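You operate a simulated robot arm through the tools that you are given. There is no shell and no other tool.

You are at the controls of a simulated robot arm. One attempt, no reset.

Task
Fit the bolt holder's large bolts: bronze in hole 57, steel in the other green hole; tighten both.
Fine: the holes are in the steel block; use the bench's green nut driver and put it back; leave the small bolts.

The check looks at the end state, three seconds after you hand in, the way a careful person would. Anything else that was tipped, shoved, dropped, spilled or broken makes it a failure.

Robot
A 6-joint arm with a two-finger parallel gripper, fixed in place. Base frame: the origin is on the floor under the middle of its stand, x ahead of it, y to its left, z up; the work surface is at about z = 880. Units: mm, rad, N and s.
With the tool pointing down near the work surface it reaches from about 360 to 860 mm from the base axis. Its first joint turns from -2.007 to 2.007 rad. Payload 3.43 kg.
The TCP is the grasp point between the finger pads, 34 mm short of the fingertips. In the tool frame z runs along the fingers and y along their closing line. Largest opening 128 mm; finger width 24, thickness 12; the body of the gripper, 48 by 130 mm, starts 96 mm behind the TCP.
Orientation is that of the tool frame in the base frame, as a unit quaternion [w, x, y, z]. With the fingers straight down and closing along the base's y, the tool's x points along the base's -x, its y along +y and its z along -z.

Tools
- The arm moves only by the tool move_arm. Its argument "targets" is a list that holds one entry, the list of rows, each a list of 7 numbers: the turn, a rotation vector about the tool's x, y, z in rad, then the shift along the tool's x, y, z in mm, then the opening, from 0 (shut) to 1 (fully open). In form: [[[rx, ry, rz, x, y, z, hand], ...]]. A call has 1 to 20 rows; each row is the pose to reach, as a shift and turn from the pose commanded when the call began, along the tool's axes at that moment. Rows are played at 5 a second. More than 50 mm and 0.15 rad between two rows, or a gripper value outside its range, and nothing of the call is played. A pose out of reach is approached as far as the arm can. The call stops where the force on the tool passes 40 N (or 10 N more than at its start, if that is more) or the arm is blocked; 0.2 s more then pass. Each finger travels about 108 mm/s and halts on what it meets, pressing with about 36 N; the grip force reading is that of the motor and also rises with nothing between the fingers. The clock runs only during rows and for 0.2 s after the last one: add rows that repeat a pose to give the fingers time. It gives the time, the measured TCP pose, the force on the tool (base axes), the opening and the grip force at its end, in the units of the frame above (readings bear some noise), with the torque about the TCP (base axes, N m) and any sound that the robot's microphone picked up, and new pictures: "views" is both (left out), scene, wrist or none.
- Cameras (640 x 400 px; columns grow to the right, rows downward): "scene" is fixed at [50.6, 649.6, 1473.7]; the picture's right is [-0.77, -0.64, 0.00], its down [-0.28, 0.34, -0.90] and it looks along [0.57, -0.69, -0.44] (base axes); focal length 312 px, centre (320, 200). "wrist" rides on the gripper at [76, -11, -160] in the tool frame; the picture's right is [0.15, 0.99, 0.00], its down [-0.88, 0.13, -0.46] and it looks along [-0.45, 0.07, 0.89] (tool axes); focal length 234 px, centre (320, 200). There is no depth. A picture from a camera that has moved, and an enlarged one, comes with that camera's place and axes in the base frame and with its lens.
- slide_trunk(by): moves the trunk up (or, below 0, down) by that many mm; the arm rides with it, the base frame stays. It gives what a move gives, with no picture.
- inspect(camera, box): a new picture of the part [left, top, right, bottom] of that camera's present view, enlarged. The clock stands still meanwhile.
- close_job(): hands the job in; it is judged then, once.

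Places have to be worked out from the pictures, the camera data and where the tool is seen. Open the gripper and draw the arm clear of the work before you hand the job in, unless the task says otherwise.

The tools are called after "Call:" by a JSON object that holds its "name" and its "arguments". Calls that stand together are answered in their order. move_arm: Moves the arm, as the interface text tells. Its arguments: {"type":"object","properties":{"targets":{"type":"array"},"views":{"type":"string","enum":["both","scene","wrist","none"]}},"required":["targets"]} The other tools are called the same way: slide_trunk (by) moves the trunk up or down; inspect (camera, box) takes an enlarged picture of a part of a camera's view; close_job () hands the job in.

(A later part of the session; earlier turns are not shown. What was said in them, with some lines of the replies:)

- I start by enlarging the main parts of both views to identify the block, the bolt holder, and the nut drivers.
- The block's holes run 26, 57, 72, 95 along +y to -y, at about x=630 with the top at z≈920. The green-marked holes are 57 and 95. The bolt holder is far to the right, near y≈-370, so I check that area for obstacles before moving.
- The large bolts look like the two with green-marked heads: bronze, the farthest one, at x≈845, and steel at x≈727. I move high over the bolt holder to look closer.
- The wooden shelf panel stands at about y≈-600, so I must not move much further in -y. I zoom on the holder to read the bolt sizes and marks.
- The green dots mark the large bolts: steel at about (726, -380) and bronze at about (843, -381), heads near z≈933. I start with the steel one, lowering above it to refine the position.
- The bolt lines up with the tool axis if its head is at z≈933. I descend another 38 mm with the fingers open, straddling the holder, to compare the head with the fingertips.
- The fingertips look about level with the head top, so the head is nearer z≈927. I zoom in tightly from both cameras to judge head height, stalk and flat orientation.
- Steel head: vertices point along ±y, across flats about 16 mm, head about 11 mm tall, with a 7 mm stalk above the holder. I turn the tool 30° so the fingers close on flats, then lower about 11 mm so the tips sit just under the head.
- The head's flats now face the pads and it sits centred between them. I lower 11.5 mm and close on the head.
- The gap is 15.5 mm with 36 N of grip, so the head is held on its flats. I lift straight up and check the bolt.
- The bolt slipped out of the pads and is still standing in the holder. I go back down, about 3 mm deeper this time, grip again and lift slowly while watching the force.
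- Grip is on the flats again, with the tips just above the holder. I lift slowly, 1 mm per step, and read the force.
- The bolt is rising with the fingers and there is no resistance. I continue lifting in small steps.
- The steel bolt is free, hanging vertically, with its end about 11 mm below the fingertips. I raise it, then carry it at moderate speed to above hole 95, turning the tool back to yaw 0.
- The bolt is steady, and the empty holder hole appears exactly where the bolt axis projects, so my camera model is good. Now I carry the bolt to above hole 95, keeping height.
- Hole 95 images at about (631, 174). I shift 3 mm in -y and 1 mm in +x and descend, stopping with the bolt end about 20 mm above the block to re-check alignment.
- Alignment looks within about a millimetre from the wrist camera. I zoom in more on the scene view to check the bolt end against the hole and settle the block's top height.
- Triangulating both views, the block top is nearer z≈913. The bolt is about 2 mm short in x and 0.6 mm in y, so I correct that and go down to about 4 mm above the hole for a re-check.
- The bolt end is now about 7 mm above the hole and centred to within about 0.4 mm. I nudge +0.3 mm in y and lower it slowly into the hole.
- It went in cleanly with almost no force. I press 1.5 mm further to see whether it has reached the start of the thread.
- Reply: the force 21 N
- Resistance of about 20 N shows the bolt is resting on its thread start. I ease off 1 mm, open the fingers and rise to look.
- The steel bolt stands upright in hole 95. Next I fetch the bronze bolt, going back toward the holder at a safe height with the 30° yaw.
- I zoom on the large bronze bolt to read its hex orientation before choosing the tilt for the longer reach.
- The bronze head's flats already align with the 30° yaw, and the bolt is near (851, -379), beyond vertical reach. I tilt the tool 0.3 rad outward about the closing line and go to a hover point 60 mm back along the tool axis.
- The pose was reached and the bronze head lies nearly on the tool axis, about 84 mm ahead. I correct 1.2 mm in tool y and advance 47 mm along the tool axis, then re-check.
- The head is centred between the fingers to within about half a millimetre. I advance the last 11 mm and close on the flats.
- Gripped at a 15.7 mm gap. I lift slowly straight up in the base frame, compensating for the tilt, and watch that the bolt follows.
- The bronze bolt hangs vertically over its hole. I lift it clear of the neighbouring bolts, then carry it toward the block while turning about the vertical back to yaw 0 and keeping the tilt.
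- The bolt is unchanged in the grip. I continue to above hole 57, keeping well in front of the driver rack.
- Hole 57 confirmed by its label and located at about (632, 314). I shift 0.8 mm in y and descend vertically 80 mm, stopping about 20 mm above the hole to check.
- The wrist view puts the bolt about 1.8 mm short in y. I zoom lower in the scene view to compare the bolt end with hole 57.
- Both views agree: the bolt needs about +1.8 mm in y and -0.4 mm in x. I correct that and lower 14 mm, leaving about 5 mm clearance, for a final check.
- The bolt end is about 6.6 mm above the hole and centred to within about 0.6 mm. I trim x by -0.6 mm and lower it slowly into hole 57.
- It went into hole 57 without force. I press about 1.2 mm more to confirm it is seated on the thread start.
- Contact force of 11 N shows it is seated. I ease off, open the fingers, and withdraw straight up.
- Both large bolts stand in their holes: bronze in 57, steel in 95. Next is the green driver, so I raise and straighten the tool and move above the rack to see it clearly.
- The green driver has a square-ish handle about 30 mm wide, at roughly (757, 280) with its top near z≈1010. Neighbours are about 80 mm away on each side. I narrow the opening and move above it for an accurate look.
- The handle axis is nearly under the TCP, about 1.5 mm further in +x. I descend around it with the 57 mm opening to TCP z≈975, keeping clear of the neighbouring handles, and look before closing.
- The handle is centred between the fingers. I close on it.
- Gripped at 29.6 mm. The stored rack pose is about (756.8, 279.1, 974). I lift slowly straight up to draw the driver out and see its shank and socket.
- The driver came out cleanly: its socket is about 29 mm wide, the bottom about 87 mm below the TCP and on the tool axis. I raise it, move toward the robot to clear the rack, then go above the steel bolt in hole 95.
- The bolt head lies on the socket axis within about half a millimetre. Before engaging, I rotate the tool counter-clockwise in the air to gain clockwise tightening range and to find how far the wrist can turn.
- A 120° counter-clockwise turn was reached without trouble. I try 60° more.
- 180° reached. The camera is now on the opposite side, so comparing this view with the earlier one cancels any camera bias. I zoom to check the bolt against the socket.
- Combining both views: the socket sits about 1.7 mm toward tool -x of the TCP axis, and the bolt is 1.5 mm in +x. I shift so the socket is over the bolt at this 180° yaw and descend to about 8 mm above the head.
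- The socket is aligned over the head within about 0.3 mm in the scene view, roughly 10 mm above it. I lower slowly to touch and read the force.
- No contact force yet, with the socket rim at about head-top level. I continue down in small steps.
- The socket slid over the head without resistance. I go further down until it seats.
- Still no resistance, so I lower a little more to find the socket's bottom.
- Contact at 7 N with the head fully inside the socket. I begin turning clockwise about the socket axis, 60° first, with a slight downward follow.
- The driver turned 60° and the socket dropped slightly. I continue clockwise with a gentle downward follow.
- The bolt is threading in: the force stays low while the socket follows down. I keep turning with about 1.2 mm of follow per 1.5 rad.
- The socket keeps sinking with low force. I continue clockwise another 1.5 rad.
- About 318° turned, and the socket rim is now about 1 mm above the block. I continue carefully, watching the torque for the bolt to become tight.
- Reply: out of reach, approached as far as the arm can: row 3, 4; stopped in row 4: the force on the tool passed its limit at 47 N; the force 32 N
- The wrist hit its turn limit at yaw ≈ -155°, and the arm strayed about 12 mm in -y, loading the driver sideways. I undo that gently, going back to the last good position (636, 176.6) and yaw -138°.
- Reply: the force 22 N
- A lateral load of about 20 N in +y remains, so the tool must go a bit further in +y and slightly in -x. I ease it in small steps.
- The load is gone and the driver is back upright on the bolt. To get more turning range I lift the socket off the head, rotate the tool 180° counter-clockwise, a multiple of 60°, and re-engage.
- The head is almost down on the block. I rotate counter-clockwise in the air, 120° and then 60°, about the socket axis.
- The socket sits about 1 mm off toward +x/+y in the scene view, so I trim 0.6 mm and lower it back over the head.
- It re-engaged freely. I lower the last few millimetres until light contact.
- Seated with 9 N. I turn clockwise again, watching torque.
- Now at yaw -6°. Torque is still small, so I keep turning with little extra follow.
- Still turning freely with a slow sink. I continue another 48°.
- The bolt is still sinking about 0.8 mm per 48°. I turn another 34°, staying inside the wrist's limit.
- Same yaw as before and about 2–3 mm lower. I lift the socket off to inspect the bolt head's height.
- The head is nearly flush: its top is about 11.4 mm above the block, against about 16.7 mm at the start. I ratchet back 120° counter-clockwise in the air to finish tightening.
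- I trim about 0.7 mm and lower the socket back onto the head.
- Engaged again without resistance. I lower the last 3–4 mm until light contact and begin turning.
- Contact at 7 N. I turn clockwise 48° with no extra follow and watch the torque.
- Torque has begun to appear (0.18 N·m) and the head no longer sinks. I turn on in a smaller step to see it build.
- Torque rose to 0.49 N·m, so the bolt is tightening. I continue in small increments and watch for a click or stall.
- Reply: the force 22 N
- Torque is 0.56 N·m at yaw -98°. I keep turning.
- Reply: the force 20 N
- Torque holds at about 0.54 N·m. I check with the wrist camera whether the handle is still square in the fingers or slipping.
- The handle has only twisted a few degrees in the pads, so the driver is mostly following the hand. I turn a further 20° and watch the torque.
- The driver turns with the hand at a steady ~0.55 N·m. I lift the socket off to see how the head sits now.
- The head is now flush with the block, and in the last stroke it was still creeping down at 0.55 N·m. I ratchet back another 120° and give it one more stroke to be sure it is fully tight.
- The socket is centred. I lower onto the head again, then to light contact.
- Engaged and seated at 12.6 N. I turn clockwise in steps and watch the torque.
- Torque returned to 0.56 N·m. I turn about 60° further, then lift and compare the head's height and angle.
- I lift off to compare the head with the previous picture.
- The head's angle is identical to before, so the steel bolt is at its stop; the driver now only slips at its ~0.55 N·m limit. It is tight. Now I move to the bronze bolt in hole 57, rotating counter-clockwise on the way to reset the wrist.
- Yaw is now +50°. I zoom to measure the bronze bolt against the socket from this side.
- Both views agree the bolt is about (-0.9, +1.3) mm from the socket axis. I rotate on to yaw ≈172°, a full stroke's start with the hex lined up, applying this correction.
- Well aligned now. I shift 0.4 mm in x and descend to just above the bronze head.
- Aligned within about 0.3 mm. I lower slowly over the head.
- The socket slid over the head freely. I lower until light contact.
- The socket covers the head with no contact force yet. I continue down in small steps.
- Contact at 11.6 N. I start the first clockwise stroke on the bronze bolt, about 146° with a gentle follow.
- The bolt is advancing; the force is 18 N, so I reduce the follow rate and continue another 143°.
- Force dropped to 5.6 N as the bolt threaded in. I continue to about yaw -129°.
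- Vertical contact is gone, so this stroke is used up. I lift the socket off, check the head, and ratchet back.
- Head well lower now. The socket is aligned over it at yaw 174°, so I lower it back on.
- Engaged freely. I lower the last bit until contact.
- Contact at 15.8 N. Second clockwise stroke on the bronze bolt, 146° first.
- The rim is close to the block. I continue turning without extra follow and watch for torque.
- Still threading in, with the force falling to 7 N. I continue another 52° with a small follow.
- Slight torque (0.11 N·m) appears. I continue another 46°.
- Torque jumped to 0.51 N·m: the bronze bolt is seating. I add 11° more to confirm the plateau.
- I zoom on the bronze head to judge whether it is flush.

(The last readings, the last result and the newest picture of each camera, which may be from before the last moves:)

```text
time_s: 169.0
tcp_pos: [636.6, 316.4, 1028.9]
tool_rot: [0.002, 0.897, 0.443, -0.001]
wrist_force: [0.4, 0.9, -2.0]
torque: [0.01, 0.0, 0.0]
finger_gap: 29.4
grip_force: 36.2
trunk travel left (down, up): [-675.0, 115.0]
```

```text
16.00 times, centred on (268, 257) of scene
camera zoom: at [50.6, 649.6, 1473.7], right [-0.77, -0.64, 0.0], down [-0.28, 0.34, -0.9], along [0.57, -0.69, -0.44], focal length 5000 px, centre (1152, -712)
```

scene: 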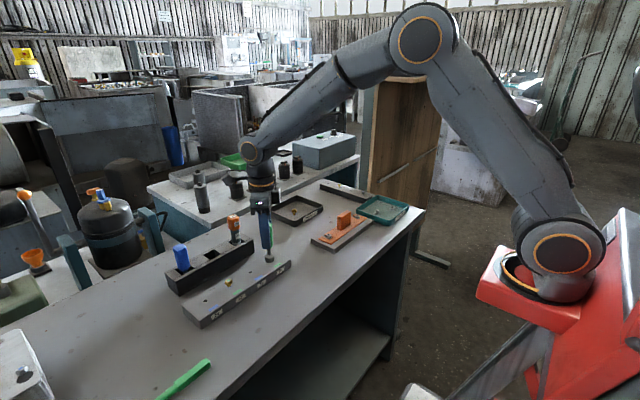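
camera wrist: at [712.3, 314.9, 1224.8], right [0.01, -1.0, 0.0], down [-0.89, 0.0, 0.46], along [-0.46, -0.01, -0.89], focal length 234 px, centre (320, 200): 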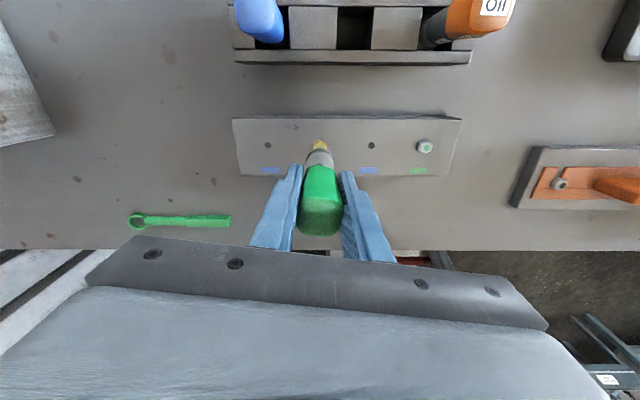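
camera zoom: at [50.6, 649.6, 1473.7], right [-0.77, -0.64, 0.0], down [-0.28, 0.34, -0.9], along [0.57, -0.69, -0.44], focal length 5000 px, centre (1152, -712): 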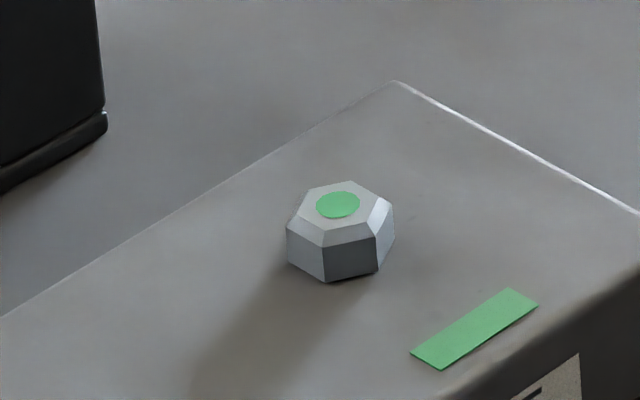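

Both heads look flush. For certainty I give the bronze bolt one more confirming stroke: back 120° in the air, re-engage, and turn to the driver's torque limit.

Call:
{"name": "move_arm", "arguments": {"targets": [[[0, 0, -0.14, -0.05, -0.25, 0, 0], [0, 0, -0.28, -0.15, -0.5, 0, 0], [0, 0, -0.42, -0.3, -0.7, 0, 0], [0, 0, -0.56, -0.45, -0.9, 0, 0], [0, 0, -0.7, -0.6, -1.15, 0, 0], [0, 0, -0.84, -0.75, -1.3, 0, 0], [0, 0, -0.98, -0.9, -1.5, 0, 0], [0, 0, -1.12, -1.05, -1.65, 0, 0], [0, 0, -1.26, -1.2, -1.75, 0, 0], [0, 0, -1.4, -1.4, -1.8, 0, 0], [0, 0, -1.54, -1.6, -1.9, 0, 0], [0, 0, -1.68, -1.8, -1.95, 0, 0], [0, 0, -1.82, -2.0, -1.95, 0, 0], [0, 0, -1.96, -2.15, -1.93, 0, 0], [0, 0, -2.0944, -2.29, -1.92, 0, 0], [0, 0, -2.0944, -2.29, -1.92, 0, 0]]], "views": "none"}}

Call:
{"name": "inspect", "arguments": {"camera": "scene", "box": [215, 240, 255, 290]}}

```text
time_s: 172.4
tcp_pos: [632.3, 315.3, 1030.3]
tool_rot: [0.0, 0.064, 0.998, -0.002]
wrist_force: [0.8, -0.1, -1.7]
torque: [0.01, 0.0, -0.03]
finger_gap: 29.7
grip_force: 36.0
trunk travel left (down, up): [-675.0, 115.0]
```

```text
8.00 times, centred on (235, 265) of scene
camera zoom: at [50.6, 649.6, 1473.7], right [-0.77, -0.64, 0.0], down [-0.28, 0.34, -0.9], along [0.57, -0.69, -0.44], focal length 2500 px, centre (1000, -320)
```

zoom: 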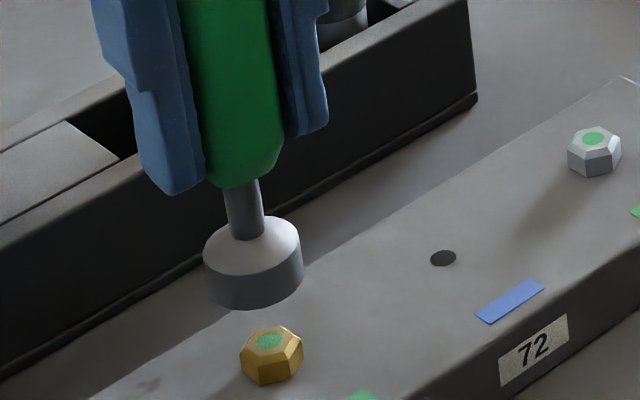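

The socket sits about 1.2 mm toward +x/+y of the head. I trim 1 mm and lower onto it.

Call:
{"name": "move_arm", "arguments": {"targets": [[[0, 0, 0, 0.7, -0.7, 5, 0], [0, 0, 0, 0.7, -0.7, 11, 0], [0, 0, 0, 0.7, -0.7, 16, 0], [0, 0, 0, 0.7, -0.7, 20, 0], [0, 0, 0, 0.7, -0.7, 23, 0], [0, 0, 0, 0.7, -0.7, 26, 0], [0, 0, 0, 0.7, -0.7, 29, 0], [0, 0, 0, 0.7, -0.7, 31.5, 0], [0, 0, 0, 0.7, -0.7, 33.5, 0]]], "views": "none"}}

Call:
{"name": "inspect", "arguments": {"camera": "scene", "box": [215, 240, 255, 290]}}

```text
time_s: 174.4
tcp_pos: [632.7, 315.4, 995.8]
tool_rot: [0.0, 0.066, 0.998, -0.001]
wrist_force: [-0.2, -0.3, -1.9]
torque: [0.0, -0.03, -0.01]
finger_gap: 29.4
grip_force: 36.4
trunk travel left (down, up): [-675.0, 115.0]
```

```text
8.00 times, centred on (235, 265) of scene
camera zoom: at [50.6, 649.6, 1473.7], right [-0.77, -0.64, 0.0], down [-0.28, 0.34, -0.9], along [0.57, -0.69, -0.44], focal length 2500 px, centre (1000, -320)
```

zoom: 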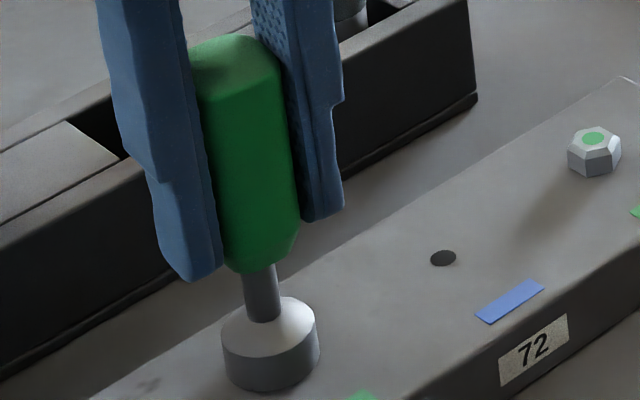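

Engaged. I make light contact and turn clockwise, watching the torque.

Call:
{"name": "move_arm", "arguments": {"targets": [[[0, 0, 0, 0, 0, 0.8, 0], [0, 0, 0, 0, 0, 1.6, 0], [0, 0, 0, 0, 0, 2.2, 0]]], "views": "none"}}

Call:
{"name": "move_arm", "arguments": {"targets": [[[0, 0, 0.1, -0.04, 0.17, 0, 0], [0, 0, 0.2, -0.09, 0.33, 0, 0], [0, 0, 0.3, -0.17, 0.49, 0, 0], [0, 0, 0.4, -0.26, 0.64, 0, 0]]], "views": "none"}}

Call:
{"name": "move_arm", "arguments": {"targets": [[[0, 0, 0.1, -0.04, 0.17, 0, 0], [0, 0, 0.2, -0.09, 0.33, 0, 0], [0, 0, 0.3, -0.17, 0.49, 0, 0], [0, 0, 0.4, -0.26, 0.64, 0, 0]]], "views": "none"}}

```text
time_s: 175.2
tcp_pos: [632.8, 315.3, 995.1]
tool_rot: [-0.001, 0.066, 0.998, -0.001]
wrist_force: [0.1, 0.3, 1.5]
torque: [0.03, -0.03, 0.0]
finger_gap: 29.3
grip_force: 36.2
trunk travel left (down, up): [-675.0, 115.0]
```

```text
time_s: 176.2
tcp_pos: [634.1, 316.0, 994.4]
tool_rot: [0.0, 0.263, 0.965, -0.001]
wrist_force: [-0.2, 0.9, 4.2]
torque: [0.12, -0.02, 0.39]
finger_gap: 29.5
grip_force: 35.8
trunk travel left (down, up): [-675.0, 115.0]
```

```text
time_s: 177.2
tcp_pos: [634.5, 316.0, 993.7]
tool_rot: [0.0, 0.449, 0.893, -0.002]
wrist_force: [-1.2, 0.6, 3.4]
torque: [0.12, -0.03, 0.48]
finger_gap: 29.3
grip_force: 35.9
trunk travel left (down, up): [-675.0, 115.0]
```

Torque built up at once (0.39, then 0.48 N·m). I add some downward pressure and turn 34° more to reach the same limit as the steel bolt.

Call:
{"name": "move_arm", "arguments": {"targets": [[[0, 0, 0.1, -0.04, 0.17, 0.4, 0], [0, 0, 0.2, -0.09, 0.33, 0.8, 0], [0, 0, 0.3, -0.17, 0.49, 1.0, 0], [0, 0, 0.4, -0.26, 0.64, 1.0, 0], [0, 0, 0.5, -0.36, 0.77, 1.0, 0], [0, 0, 0.6, -0.47, 0.91, 1.0, 0]]], "views": "none"}}

Call:
{"name": "inspect", "arguments": {"camera": "wrist", "box": [260, 120, 380, 260]}}

```text
time_s: 178.6
tcp_pos: [634.6, 315.6, 994.8]
tool_rot: [0.001, 0.693, 0.721, 0.0]
wrist_force: [-0.1, -0.7, 16.8]
torque: [-0.13, 0.09, 0.51]
finger_gap: 29.5
grip_force: 35.9
trunk travel left (down, up): [-675.0, 115.0]
```

```text
2.86 times, centred on (320, 190) of wrist
camera zoom: at [619.5, 390.7, 1154.4], right [0.98, 0.18, 0.0], down [0.16, -0.87, 0.46], along [0.09, -0.45, -0.89], focal length 669 px, centre (320, 229)
```

zoom: 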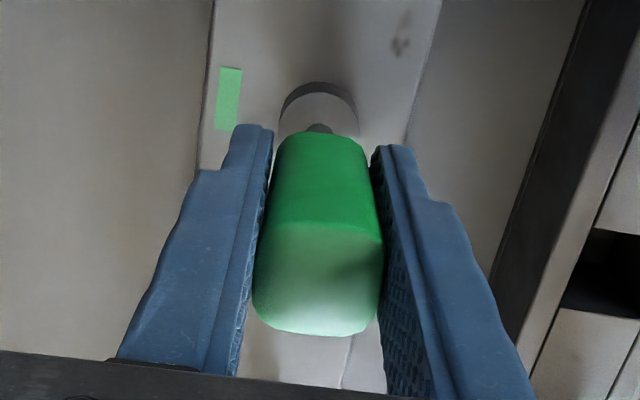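

The torque holds at the limit (0.51 N·m), so the bronze bolt is tight too. I release the twist, lift the driver clear, and check the head.

Call:
{"name": "move_arm", "arguments": {"targets": [[[0, 0, -0.1, 0.03, -0.15, 0, 0], [0, 0, -0.1, 0.03, -0.15, -2, 0], [0, 0, -0.1, 0.03, -0.15, -6, 0], [0, 0, -0.1, 0.03, -0.15, -12, 0], [0, 0, -0.1, 0.03, -0.15, -22, 0], [0, 0, -0.1, 0.03, -0.15, -36, 0], [0, 0, -0.1, 0.03, -0.15, -54, 0], [0, 0, -0.1, 0.03, -0.15, -75, 0]]], "views": "scene"}}

Call:
{"name": "inspect", "arguments": {"camera": "scene", "box": [220, 270, 240, 292]}}

Call:
{"name": "inspect", "arguments": {"camera": "wrist", "box": [260, 100, 380, 260]}}

```text
time_s: 180.4
tcp_pos: [634.1, 316.4, 1070.0]
tool_rot: [0.001, 0.655, 0.755, -0.001]
wrist_force: [0.0, 1.1, -1.6]
torque: [0.03, -0.03, -0.01]
finger_gap: 29.1
grip_force: 35.7
trunk travel left (down, up): [-675.0, 115.0]
```

scene: 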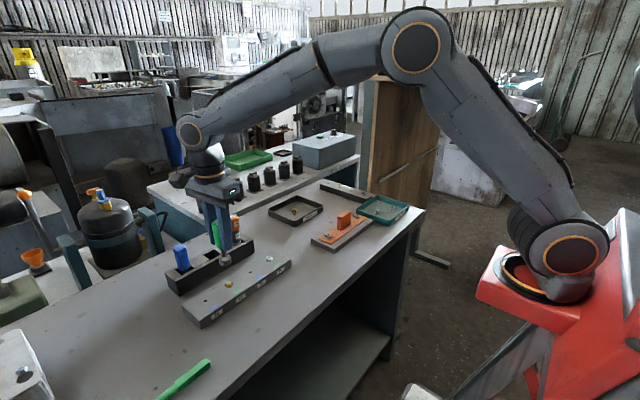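

```text
16.00 times, centred on (230, 281) of scene
camera zoom: at [50.6, 649.6, 1473.7], right [-0.77, -0.64, 0.0], down [-0.28, 0.34, -0.9], along [0.57, -0.69, -0.44], focal length 5000 px, centre (1760, -1096)
```

zoom: 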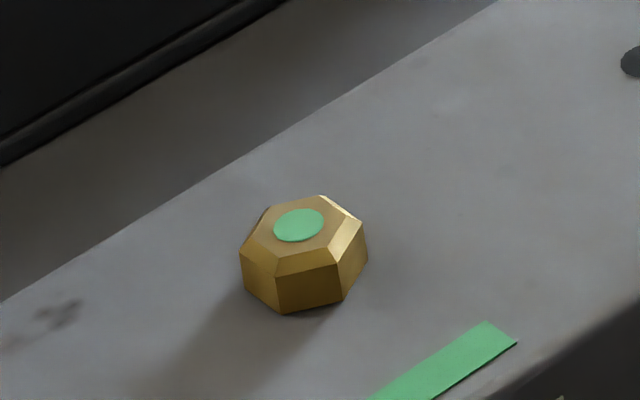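

```text
2.50 times, centred on (320, 180) of wrist
camera zoom: at [612.2, 390.1, 1229.1], right [0.96, 0.28, 0.0], down [0.25, -0.85, 0.46], along [0.13, -0.44, -0.89], focal length 585 px, centre (320, 250)
```

zoom: 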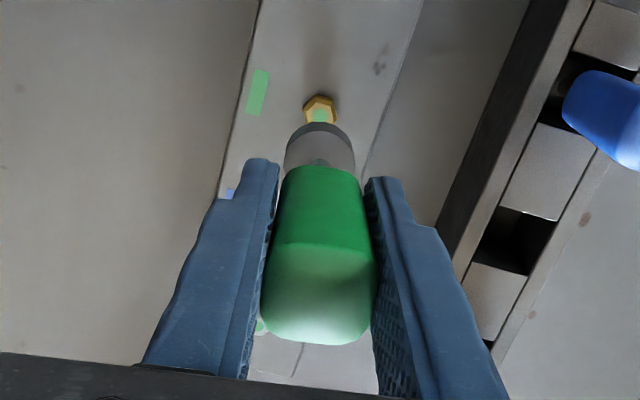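

The bronze head's angle is unchanged after the extra stroke, so it is tight. Now I return the driver: raise, rotate back so the handle lines up as it stood, and move above its slot.

Call:
{"name": "move_arm", "arguments": {"targets": [[[0, 0, -0.13, 0, 0, -8, 0], [0, 0, -0.26, 0, 0, -16, 0], [0, 0, -0.39, 0, 0, -24, 0], [0, 0, -0.52, 0, 0, -32, 0], [0, 0, -0.65, 0, 0, -40, 0], [0, 0, -0.78, 0, 0, -40, 0], [0, 0, -0.91, 0, 0, -40, 0], [0, 0, -1.04, 0, 0, -40, 0], [0, 0, -1.17, 0, 0, -40, 0], [0, 0, -1.29, 0, 0, -40, 0], [0, 0, -1.29, -6, 13, -40, 0], [0, 0, -1.29, -18, 38, -40, 0], [0, 0, -1.29, -31, 66, -40, 0], [0, 0, -1.29, -43, 93, -40, 0], [0, 0, -1.29, -51, 110, -40, 0], [0, 0, -1.29, -54.1, 116.3, -40, 0], [0, 0, -1.29, -54.1, 116.3, -40, 0]]]}}

Call:
{"name": "inspect", "arguments": {"camera": "wrist", "box": [250, 90, 390, 250]}}

Call:
{"name": "inspect", "arguments": {"camera": "scene", "box": [165, 170, 265, 290]}}

```text
time_s: 184.0
tcp_pos: [757.0, 279.3, 1108.2]
tool_rot: [0.0, 0.07, 0.998, -0.002]
wrist_force: [0.2, 0.2, -1.3]
torque: [0.04, -0.03, 0.01]
finger_gap: 29.4
grip_force: 36.1
trunk travel left (down, up): [-675.0, 115.0]
camera wrist: at [680.1, 277.8, 1269.1], right [-0.01, 1.0, 0.0], down [0.89, 0.01, 0.46], along [0.46, 0.0, -0.89], focal length 234 px, centre (320, 200)
```

scene: 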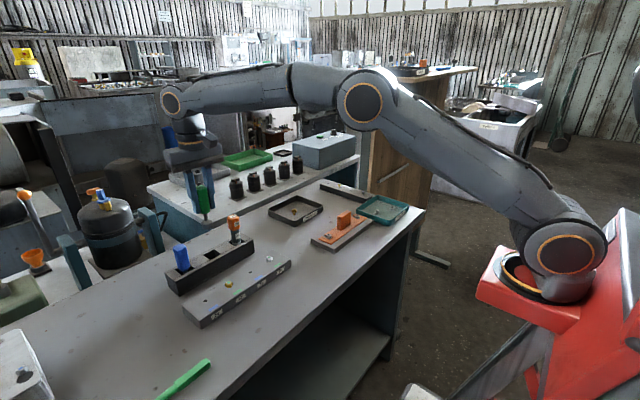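
wrist: 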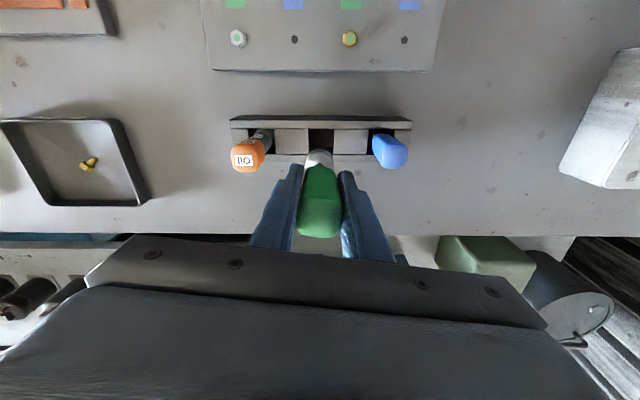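

```text
2.50 times, centred on (320, 170) of wrist
camera zoom: at [680.1, 277.8, 1269.1], right [-0.01, 1.0, 0.0], down [0.89, 0.01, 0.46], along [0.46, 0.0, -0.89], focal length 585 px, centre (320, 275)
```

zoom: 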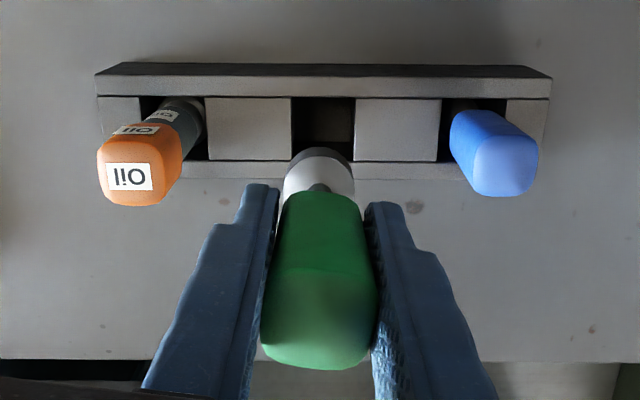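

```text
3.33 times, centred on (215, 230) of scene
camera zoom: at [50.6, 649.6, 1473.7], right [-0.77, -0.64, 0.0], down [-0.28, 0.34, -0.9], along [0.57, -0.69, -0.44], focal length 1042 px, centre (670, 100)
```

zoom: 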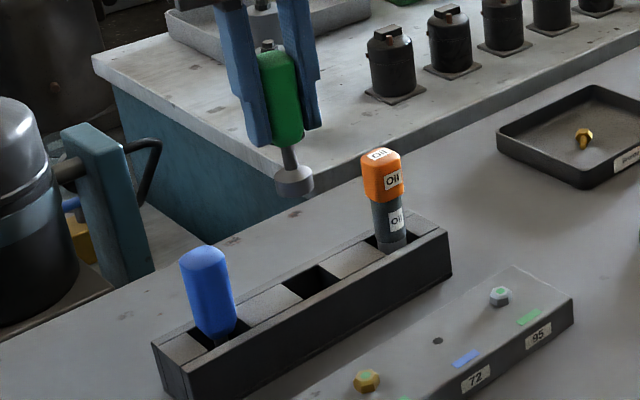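

The slot's centre lies about (+1.3, +2.2) mm from the socket. I shift toward the slot centre and descend to just above the rack for a check.

Call:
{"name": "move_arm", "arguments": {"targets": [[[0, 0, 0, -0.5, 1, 20, 0], [0, 0, 0, -0.9, 2.1, 45, 0], [0, 0, 0, -0.9, 2.1, 70, 0], [0, 0, 0, -0.9, 2.1, 85, 0], [0, 0, 0, -0.9, 2.1, 90, 0], [0, 0, 0, -0.9, 2.1, 90, 0]]]}}

Call:
{"name": "inspect", "arguments": {"camera": "wrist", "box": [250, 90, 390, 250]}}

Call:
{"name": "inspect", "arguments": {"camera": "scene", "box": [175, 210, 255, 290]}}

```text
time_s: 185.4
tcp_pos: [758.9, 280.9, 1018.1]
tool_rot: [-0.001, 0.07, 0.998, -0.002]
wrist_force: [0.1, 0.5, -1.3]
torque: [0.02, 0.0, 0.0]
finger_gap: 29.7
grip_force: 36.1
trunk travel left (down, up): [-675.0, 115.0]
camera wrist: at [681.4, 279.9, 1178.4], right [-0.01, 1.0, 0.0], down [0.89, 0.01, 0.46], along [0.46, 0.0, -0.89], focal length 234 px, centre (320, 200)
```

scene: 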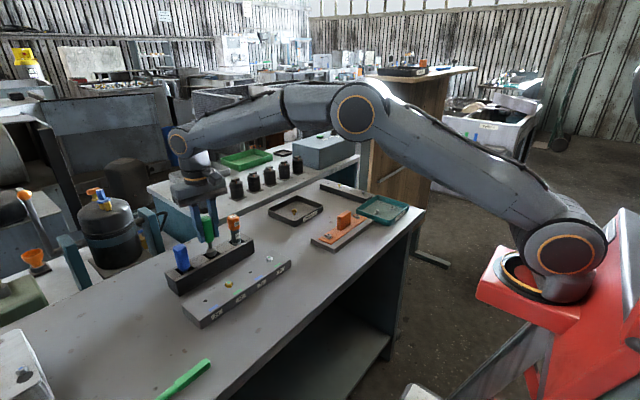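
wrist: 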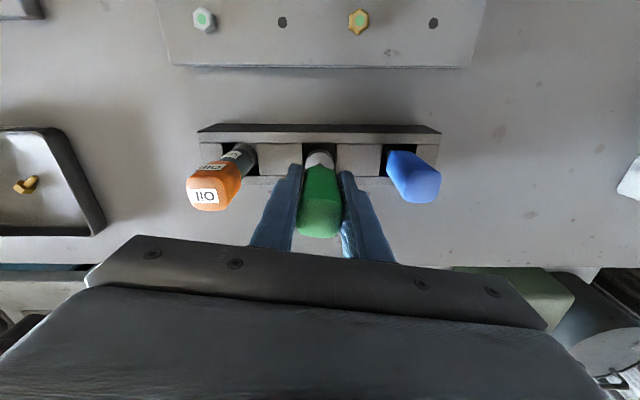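

```text
2.50 times, centred on (320, 170) of wrist
camera zoom: at [681.4, 279.9, 1178.4], right [-0.01, 1.0, 0.0], down [0.89, 0.01, 0.46], along [0.46, 0.0, -0.89], focal length 585 px, centre (320, 275)
```

zoom: 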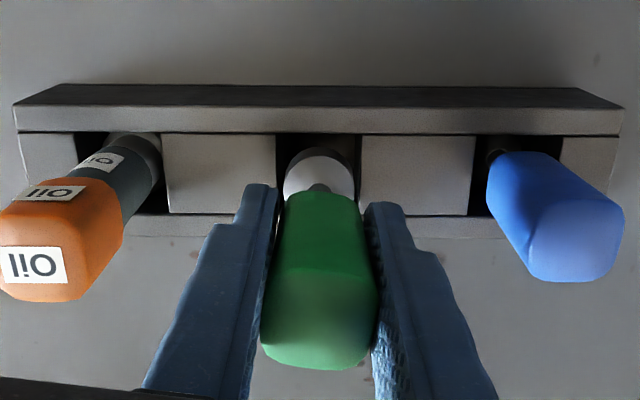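

```text
5.00 times, centred on (215, 250) of scene
camera zoom: at [50.6, 649.6, 1473.7], right [-0.77, -0.64, 0.0], down [-0.28, 0.34, -0.9], along [0.57, -0.69, -0.44], focal length 1562 px, centre (845, -50)
```

zoom: 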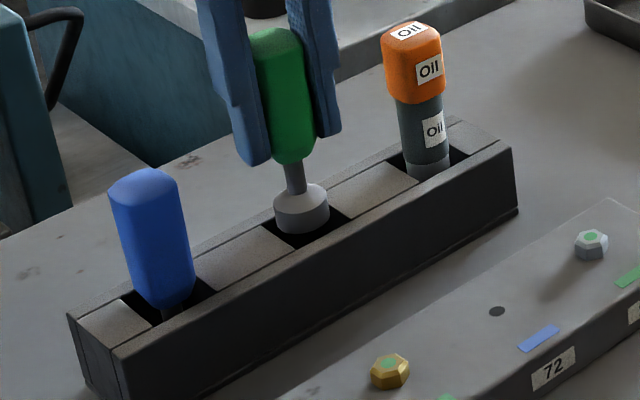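

The socket is centred in the slot opening in both directions. I lower it slowly into the rack.

Call:
{"name": "move_arm", "arguments": {"targets": [[[0, 0, 0, 0, 0, 5, 0], [0, 0, 0, 0, 0, 10, 0], [0, 0, 0, 0, 0, 15, 0], [0, 0, 0, 0, 0, 20, 0], [0, 0, 0, 0, 0, 25, 0], [0, 0, 0, 0, 0, 30, 0], [0, 0, 0, 0, 0, 35, 0], [0, 0, 0, 0, 0, 39, 0], [0, 0, 0, 0, 0, 42, 0]]], "views": "none"}}

Call:
{"name": "inspect", "arguments": {"camera": "scene", "box": [175, 210, 255, 290]}}

```text
time_s: 187.4
tcp_pos: [758.2, 281.2, 975.7]
tool_rot: [0.0, 0.071, 0.998, -0.002]
wrist_force: [0.2, -0.4, -0.6]
torque: [0.02, -0.02, 0.01]
finger_gap: 29.4
grip_force: 36.0
trunk travel left (down, up): [-675.0, 115.0]
```

```text
5.00 times, centred on (215, 250) of scene
camera zoom: at [50.6, 649.6, 1473.7], right [-0.77, -0.64, 0.0], down [-0.28, 0.34, -0.9], along [0.57, -0.69, -0.44], focal length 1562 px, centre (845, -50)
```

zoom: 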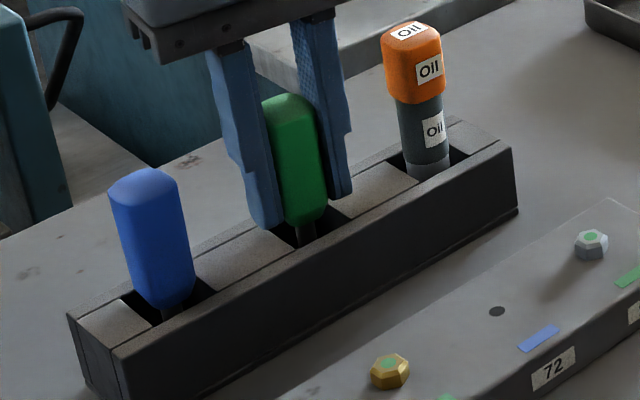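

It is in the slot with no contact yet. I continue down in 1 mm steps until the floor is felt.

Call:
{"name": "move_arm", "arguments": {"targets": [[[0, 0, 0, 0, 0, 1, 0], [0, 0, 0, 0, 0, 2, 0], [0, 0, 0, 0, 0, 3, 0], [0, 0, 0, 0, 0, 4, 0]]], "views": "none"}}

```text
time_s: 188.4
tcp_pos: [759.1, 279.5, 973.2]
tool_rot: [-0.001, 0.07, 0.998, -0.002]
wrist_force: [0.4, -0.3, -1.6]
torque: [0.01, -0.02, -0.01]
finger_gap: 29.3
grip_force: 36.0
trunk travel left (down, up): [-675.0, 115.0]
```

Call:
{"name": "move_arm", "arguments": {"targets": [[[0, 0, 0, 0, 0, 1, 0], [0, 0, 0, 0, 0, 2, 0], [0, 0, 0, 0, 0, 3, 0]]], "views": "none"}}

```text
time_s: 189.2
tcp_pos: [759.8, 281.7, 970.7]
tool_rot: [0.0, 0.07, 0.998, 0.0]
wrist_force: [-1.4, -0.2, 3.0]
torque: [0.08, 0.06, 0.01]
finger_gap: 29.8
grip_force: 35.9
trunk travel left (down, up): [-675.0, 115.0]
```

The floor is touched (3 N at z≈970). I open the fingers gently and check that the driver stands.

Call:
{"name": "move_arm", "arguments": {"targets": [[[0, 0, 0, 0, 0, 0.3, 0], [0, 0, 0, 0, 0, 0.3, 0.24], [0, 0, 0, 0, 0, 0.3, 0.28], [0, 0, 0, 0, 0, 0.3, 0.34], [0, 0, 0, 0, 0, 0.3, 0.42], [0, 0, 0, 0, 0, 0.3, 0.42]]], "views": "none"}}

Call:
{"name": "inspect", "arguments": {"camera": "scene", "box": [175, 210, 255, 290]}}

Call:
{"name": "inspect", "arguments": {"camera": "wrist", "box": [240, 100, 400, 260]}}

```text
time_s: 190.6
tcp_pos: [759.9, 280.4, 969.1]
tool_rot: [0.0, 0.07, 0.998, -0.002]
wrist_force: [-0.4, -0.3, -0.3]
torque: [0.03, 0.01, -0.01]
finger_gap: 53.7
grip_force: 0.0
trunk travel left (down, up): [-675.0, 115.0]
```

```text
5.00 times, centred on (215, 250) of scene
camera zoom: at [50.6, 649.6, 1473.7], right [-0.77, -0.64, 0.0], down [-0.28, 0.34, -0.9], along [0.57, -0.69, -0.44], focal length 1562 px, centre (845, -50)
```

zoom: 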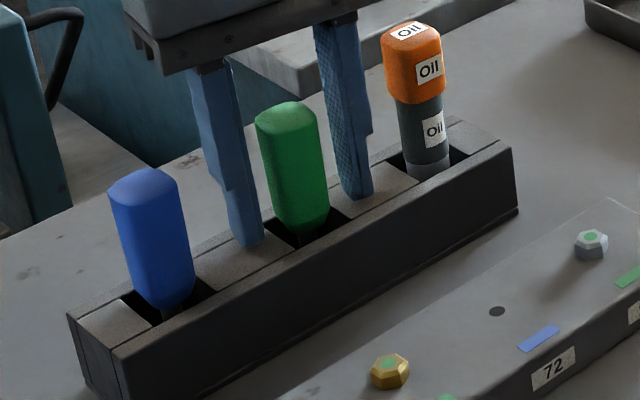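

```text
2.50 times, centred on (320, 180) of wrist
camera zoom: at [681.3, 279.6, 1129.6], right [-0.01, 1.0, 0.0], down [0.89, 0.01, 0.46], along [0.46, 0.0, -0.89], focal length 585 px, centre (320, 250)
```

zoom: 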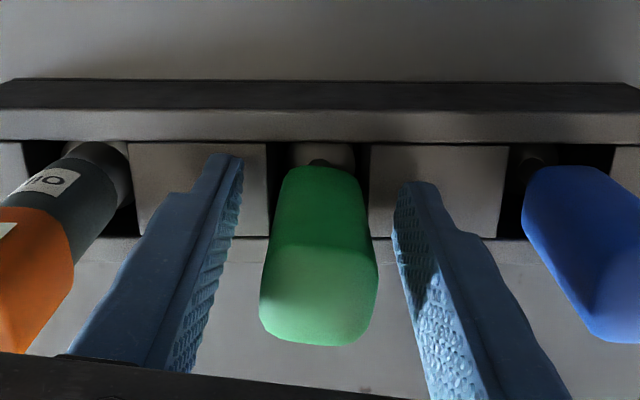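

The driver stands upright in its slot beside the blue one. I withdraw straight up.

Call:
{"name": "move_arm", "arguments": {"targets": [[[0, 0, 0, 0, 0, -10, 0.42], [0, 0, 0, 0, 0, -30, 0.42], [0, 0, 0, 0, 0, -60, 0.42], [0, 0, 0, 0, 0, -95, 0.42], [0, 0, 0, 0, 0, -130, 0.42], [0, 0, 0, 0, 0, -165, 0.42], [0, 0, 0, 0, 0, -200, 0.42]]]}}

Call:
{"name": "inspect", "arguments": {"camera": "scene", "box": [160, 200, 300, 310]}}

Call:
{"name": "inspect", "arguments": {"camera": "wrist", "box": [180, 40, 460, 240]}}

```text
time_s: 192.2
tcp_pos: [758.2, 281.5, 1170.0]
tool_rot: [0.001, 0.071, 0.997, -0.002]
wrist_force: [-0.1, 0.1, 0.1]
torque: [-0.03, 0.01, -0.02]
finger_gap: 53.8
grip_force: 0.0
trunk travel left (down, up): [-675.0, 115.0]
camera wrist: at [680.6, 280.5, 1329.8], right [-0.01, 1.0, 0.0], down [0.89, 0.01, 0.45], along [0.45, 0.0, -0.89], focal length 234 px, centre (320, 200)
```

scene: 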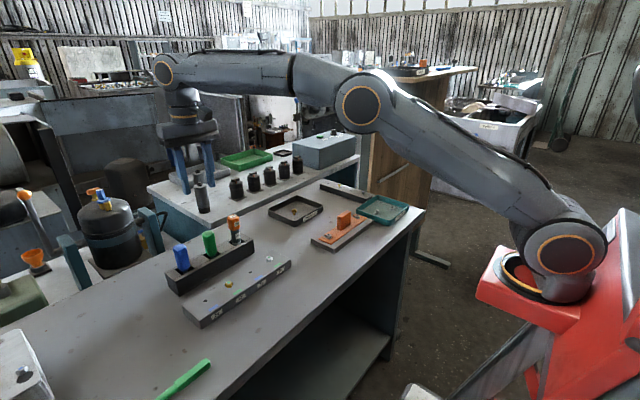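
wrist: 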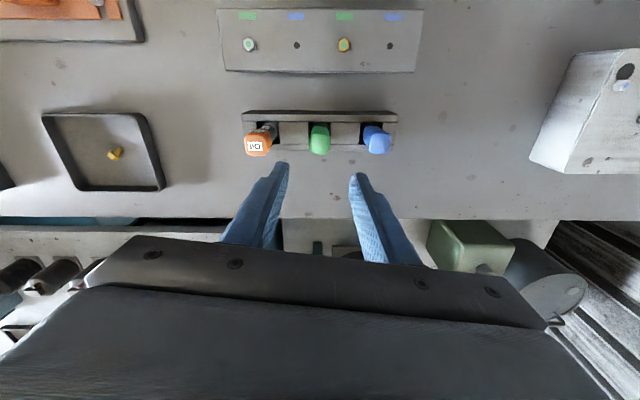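

```text
3.64 times, centred on (230, 255) of scene
camera zoom: at [50.6, 649.6, 1473.7], right [-0.77, -0.64, 0.0], down [-0.28, 0.34, -0.9], along [0.57, -0.69, -0.44], focal length 1136 px, centre (647, 0)
```

zoom: 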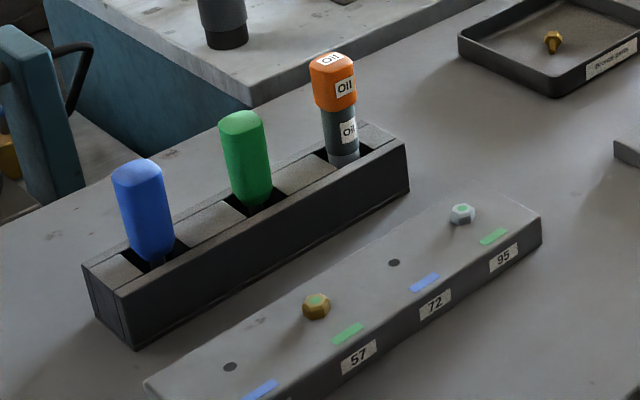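

```text
2.00 times, centred on (320, 140) of wrist
camera zoom: at [680.6, 280.5, 1329.8], right [-0.01, 1.0, 0.0], down [0.89, 0.01, 0.45], along [0.45, 0.0, -0.89], focal length 468 px, centre (320, 320)
```

zoom: 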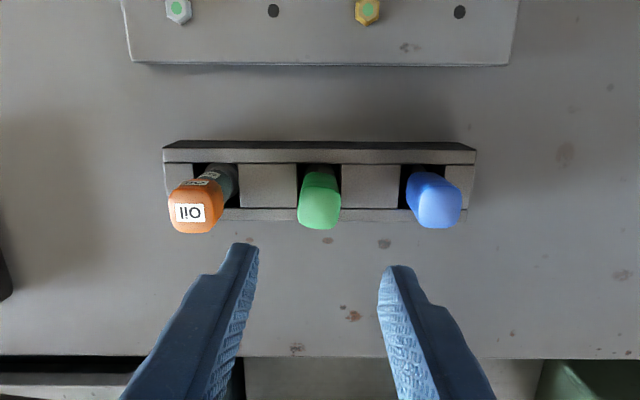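

The driver stands as before and both bolt heads sit flush in 57 and 95. I draw the arm back to near its starting pose with the gripper open.

Call:
{"name": "move_arm", "arguments": {"targets": [[[0, 0, 0, 20, -5, -15, 0.5], [0, 0, 0, 55, -15, -30, 0.7], [0, 0, 0, 95, -26, -45, 0.9], [0, 0, 0, 135, -38, -56, 1.0], [0, 0, 0, 175, -49, -56, 1.0], [0, 0, 0, 212, -59, -56, 1.0], [0, 0, 0, 240, -67, -56, 1.0], [0, 0, 0, 240, -67, -56, 1.0]]]}}

Call:
{"name": "inspect", "arguments": {"camera": "scene", "box": [150, 200, 310, 340]}}

Call:
{"name": "inspect", "arguments": {"camera": "scene", "box": [250, 160, 430, 270]}}

Call:
{"name": "inspect", "arguments": {"camera": "wrist", "box": [240, 130, 420, 270]}}

```text
time_s: 194.0
tcp_pos: [512.2, 249.9, 1226.0]
tool_rot: [-0.001, 0.07, 0.998, -0.002]
wrist_force: [0.3, 0.0, 0.0]
torque: [0.0, -0.02, -0.01]
finger_gap: 128.3
grip_force: 0.0
trunk travel left (down, up): [-675.0, 115.0]
camera wrist: at [433.9, 248.6, 1385.0], right [-0.01, 1.0, 0.0], down [0.89, 0.01, 0.46], along [0.46, 0.0, -0.89], focal length 234 px, centre (320, 200)
```

scene: 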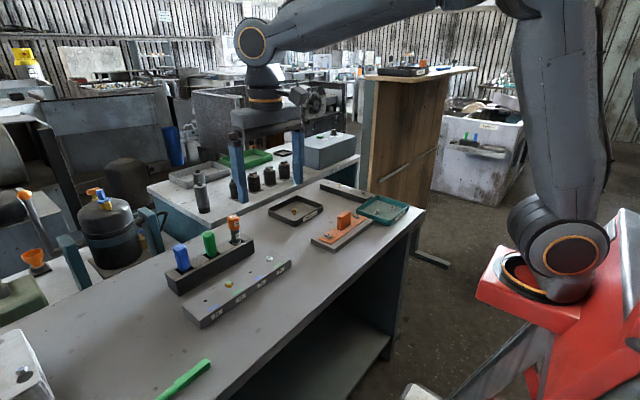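
wrist: 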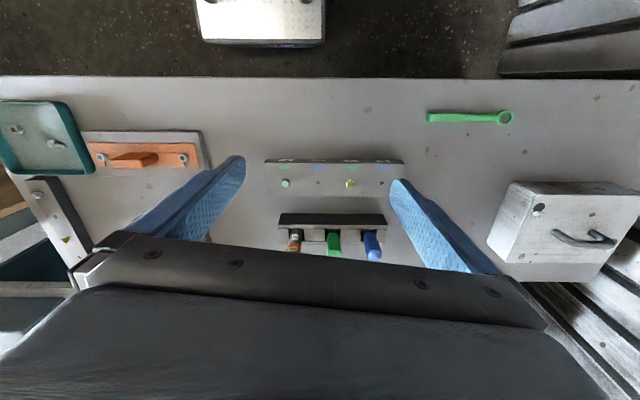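

```text
2.86 times, centred on (230, 270) of scene
camera zoom: at [50.6, 649.6, 1473.7], right [-0.77, -0.64, 0.0], down [-0.28, 0.34, -0.9], along [0.57, -0.69, -0.44], focal length 893 px, centre (577, 0)
```

zoom: 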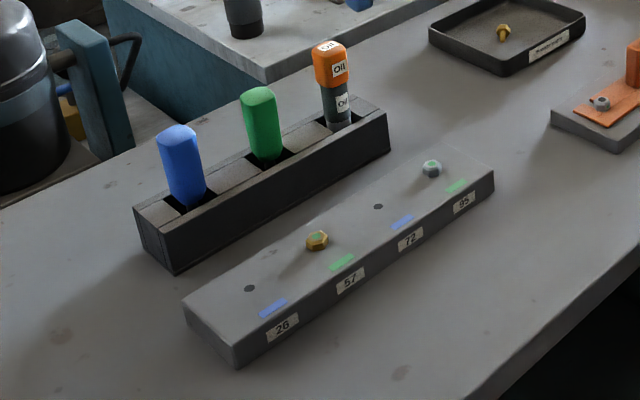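

```text
3.56 times, centred on (340, 215) of scene
camera zoom: at [50.6, 649.6, 1473.7], right [-0.77, -0.64, 0.0], down [-0.28, 0.34, -0.9], along [0.57, -0.69, -0.44], focal length 1111 px, centre (249, 147)
```

zoom: 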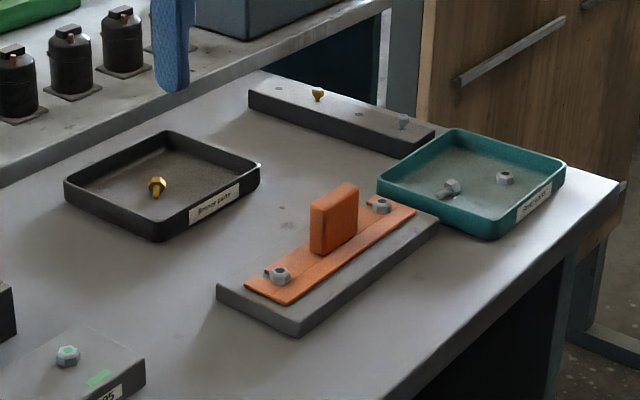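

```text
2.86 times, centred on (330, 200) of wrist
camera zoom: at [433.9, 248.6, 1385.0], right [-0.01, 1.0, 0.0], down [0.89, 0.01, 0.46], along [0.46, 0.0, -0.89], focal length 669 px, centre (291, 200)
```

zoom: 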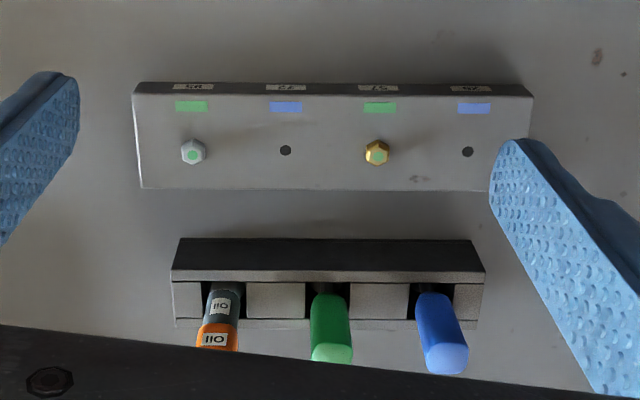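

The end state is as required: bronze in hole 57, steel in hole 95, both heads flush. The green driver is back in its slot, the small bolts and trays are untouched, and the gripper is open and clear. I hand the job in.

Call:
{"name": "close_job", "arguments": {}}

```text
The job is handed in.
```

I fitted and tightened both large bolts, and the job is handed in. I haven't seen the check's result.

- **Bolts:** The bronze bolt is in hole 57 and the steel bolt is in hole 95. Both heads sit flush on the block.
- **Tightness:** I turned each bolt until its head stopped moving and the driver slipped at its limit, about 0.5 N·m. I heard no click, and I don't know what torque the check expects.
- **Driver:** The green nut driver is back upright in its own slot.
- **Everything else:** The small bolts, trays and other tools look unchanged in the last pictures. The gripper is open and the arm is clear of the work.

Two things went wrong along the way, and I corrected both:

- **First grip:** The steel bolt slipped out on the first try but stayed in its holder, and I gripped it again.
- **Wrist limit:** While I was tightening the steel bolt, the wrist reached its turn limit and pushed the driver sideways, peaking at about 47 N. I backed it off; the bolt then took the driver and tightened normally, and the block looks unmoved.
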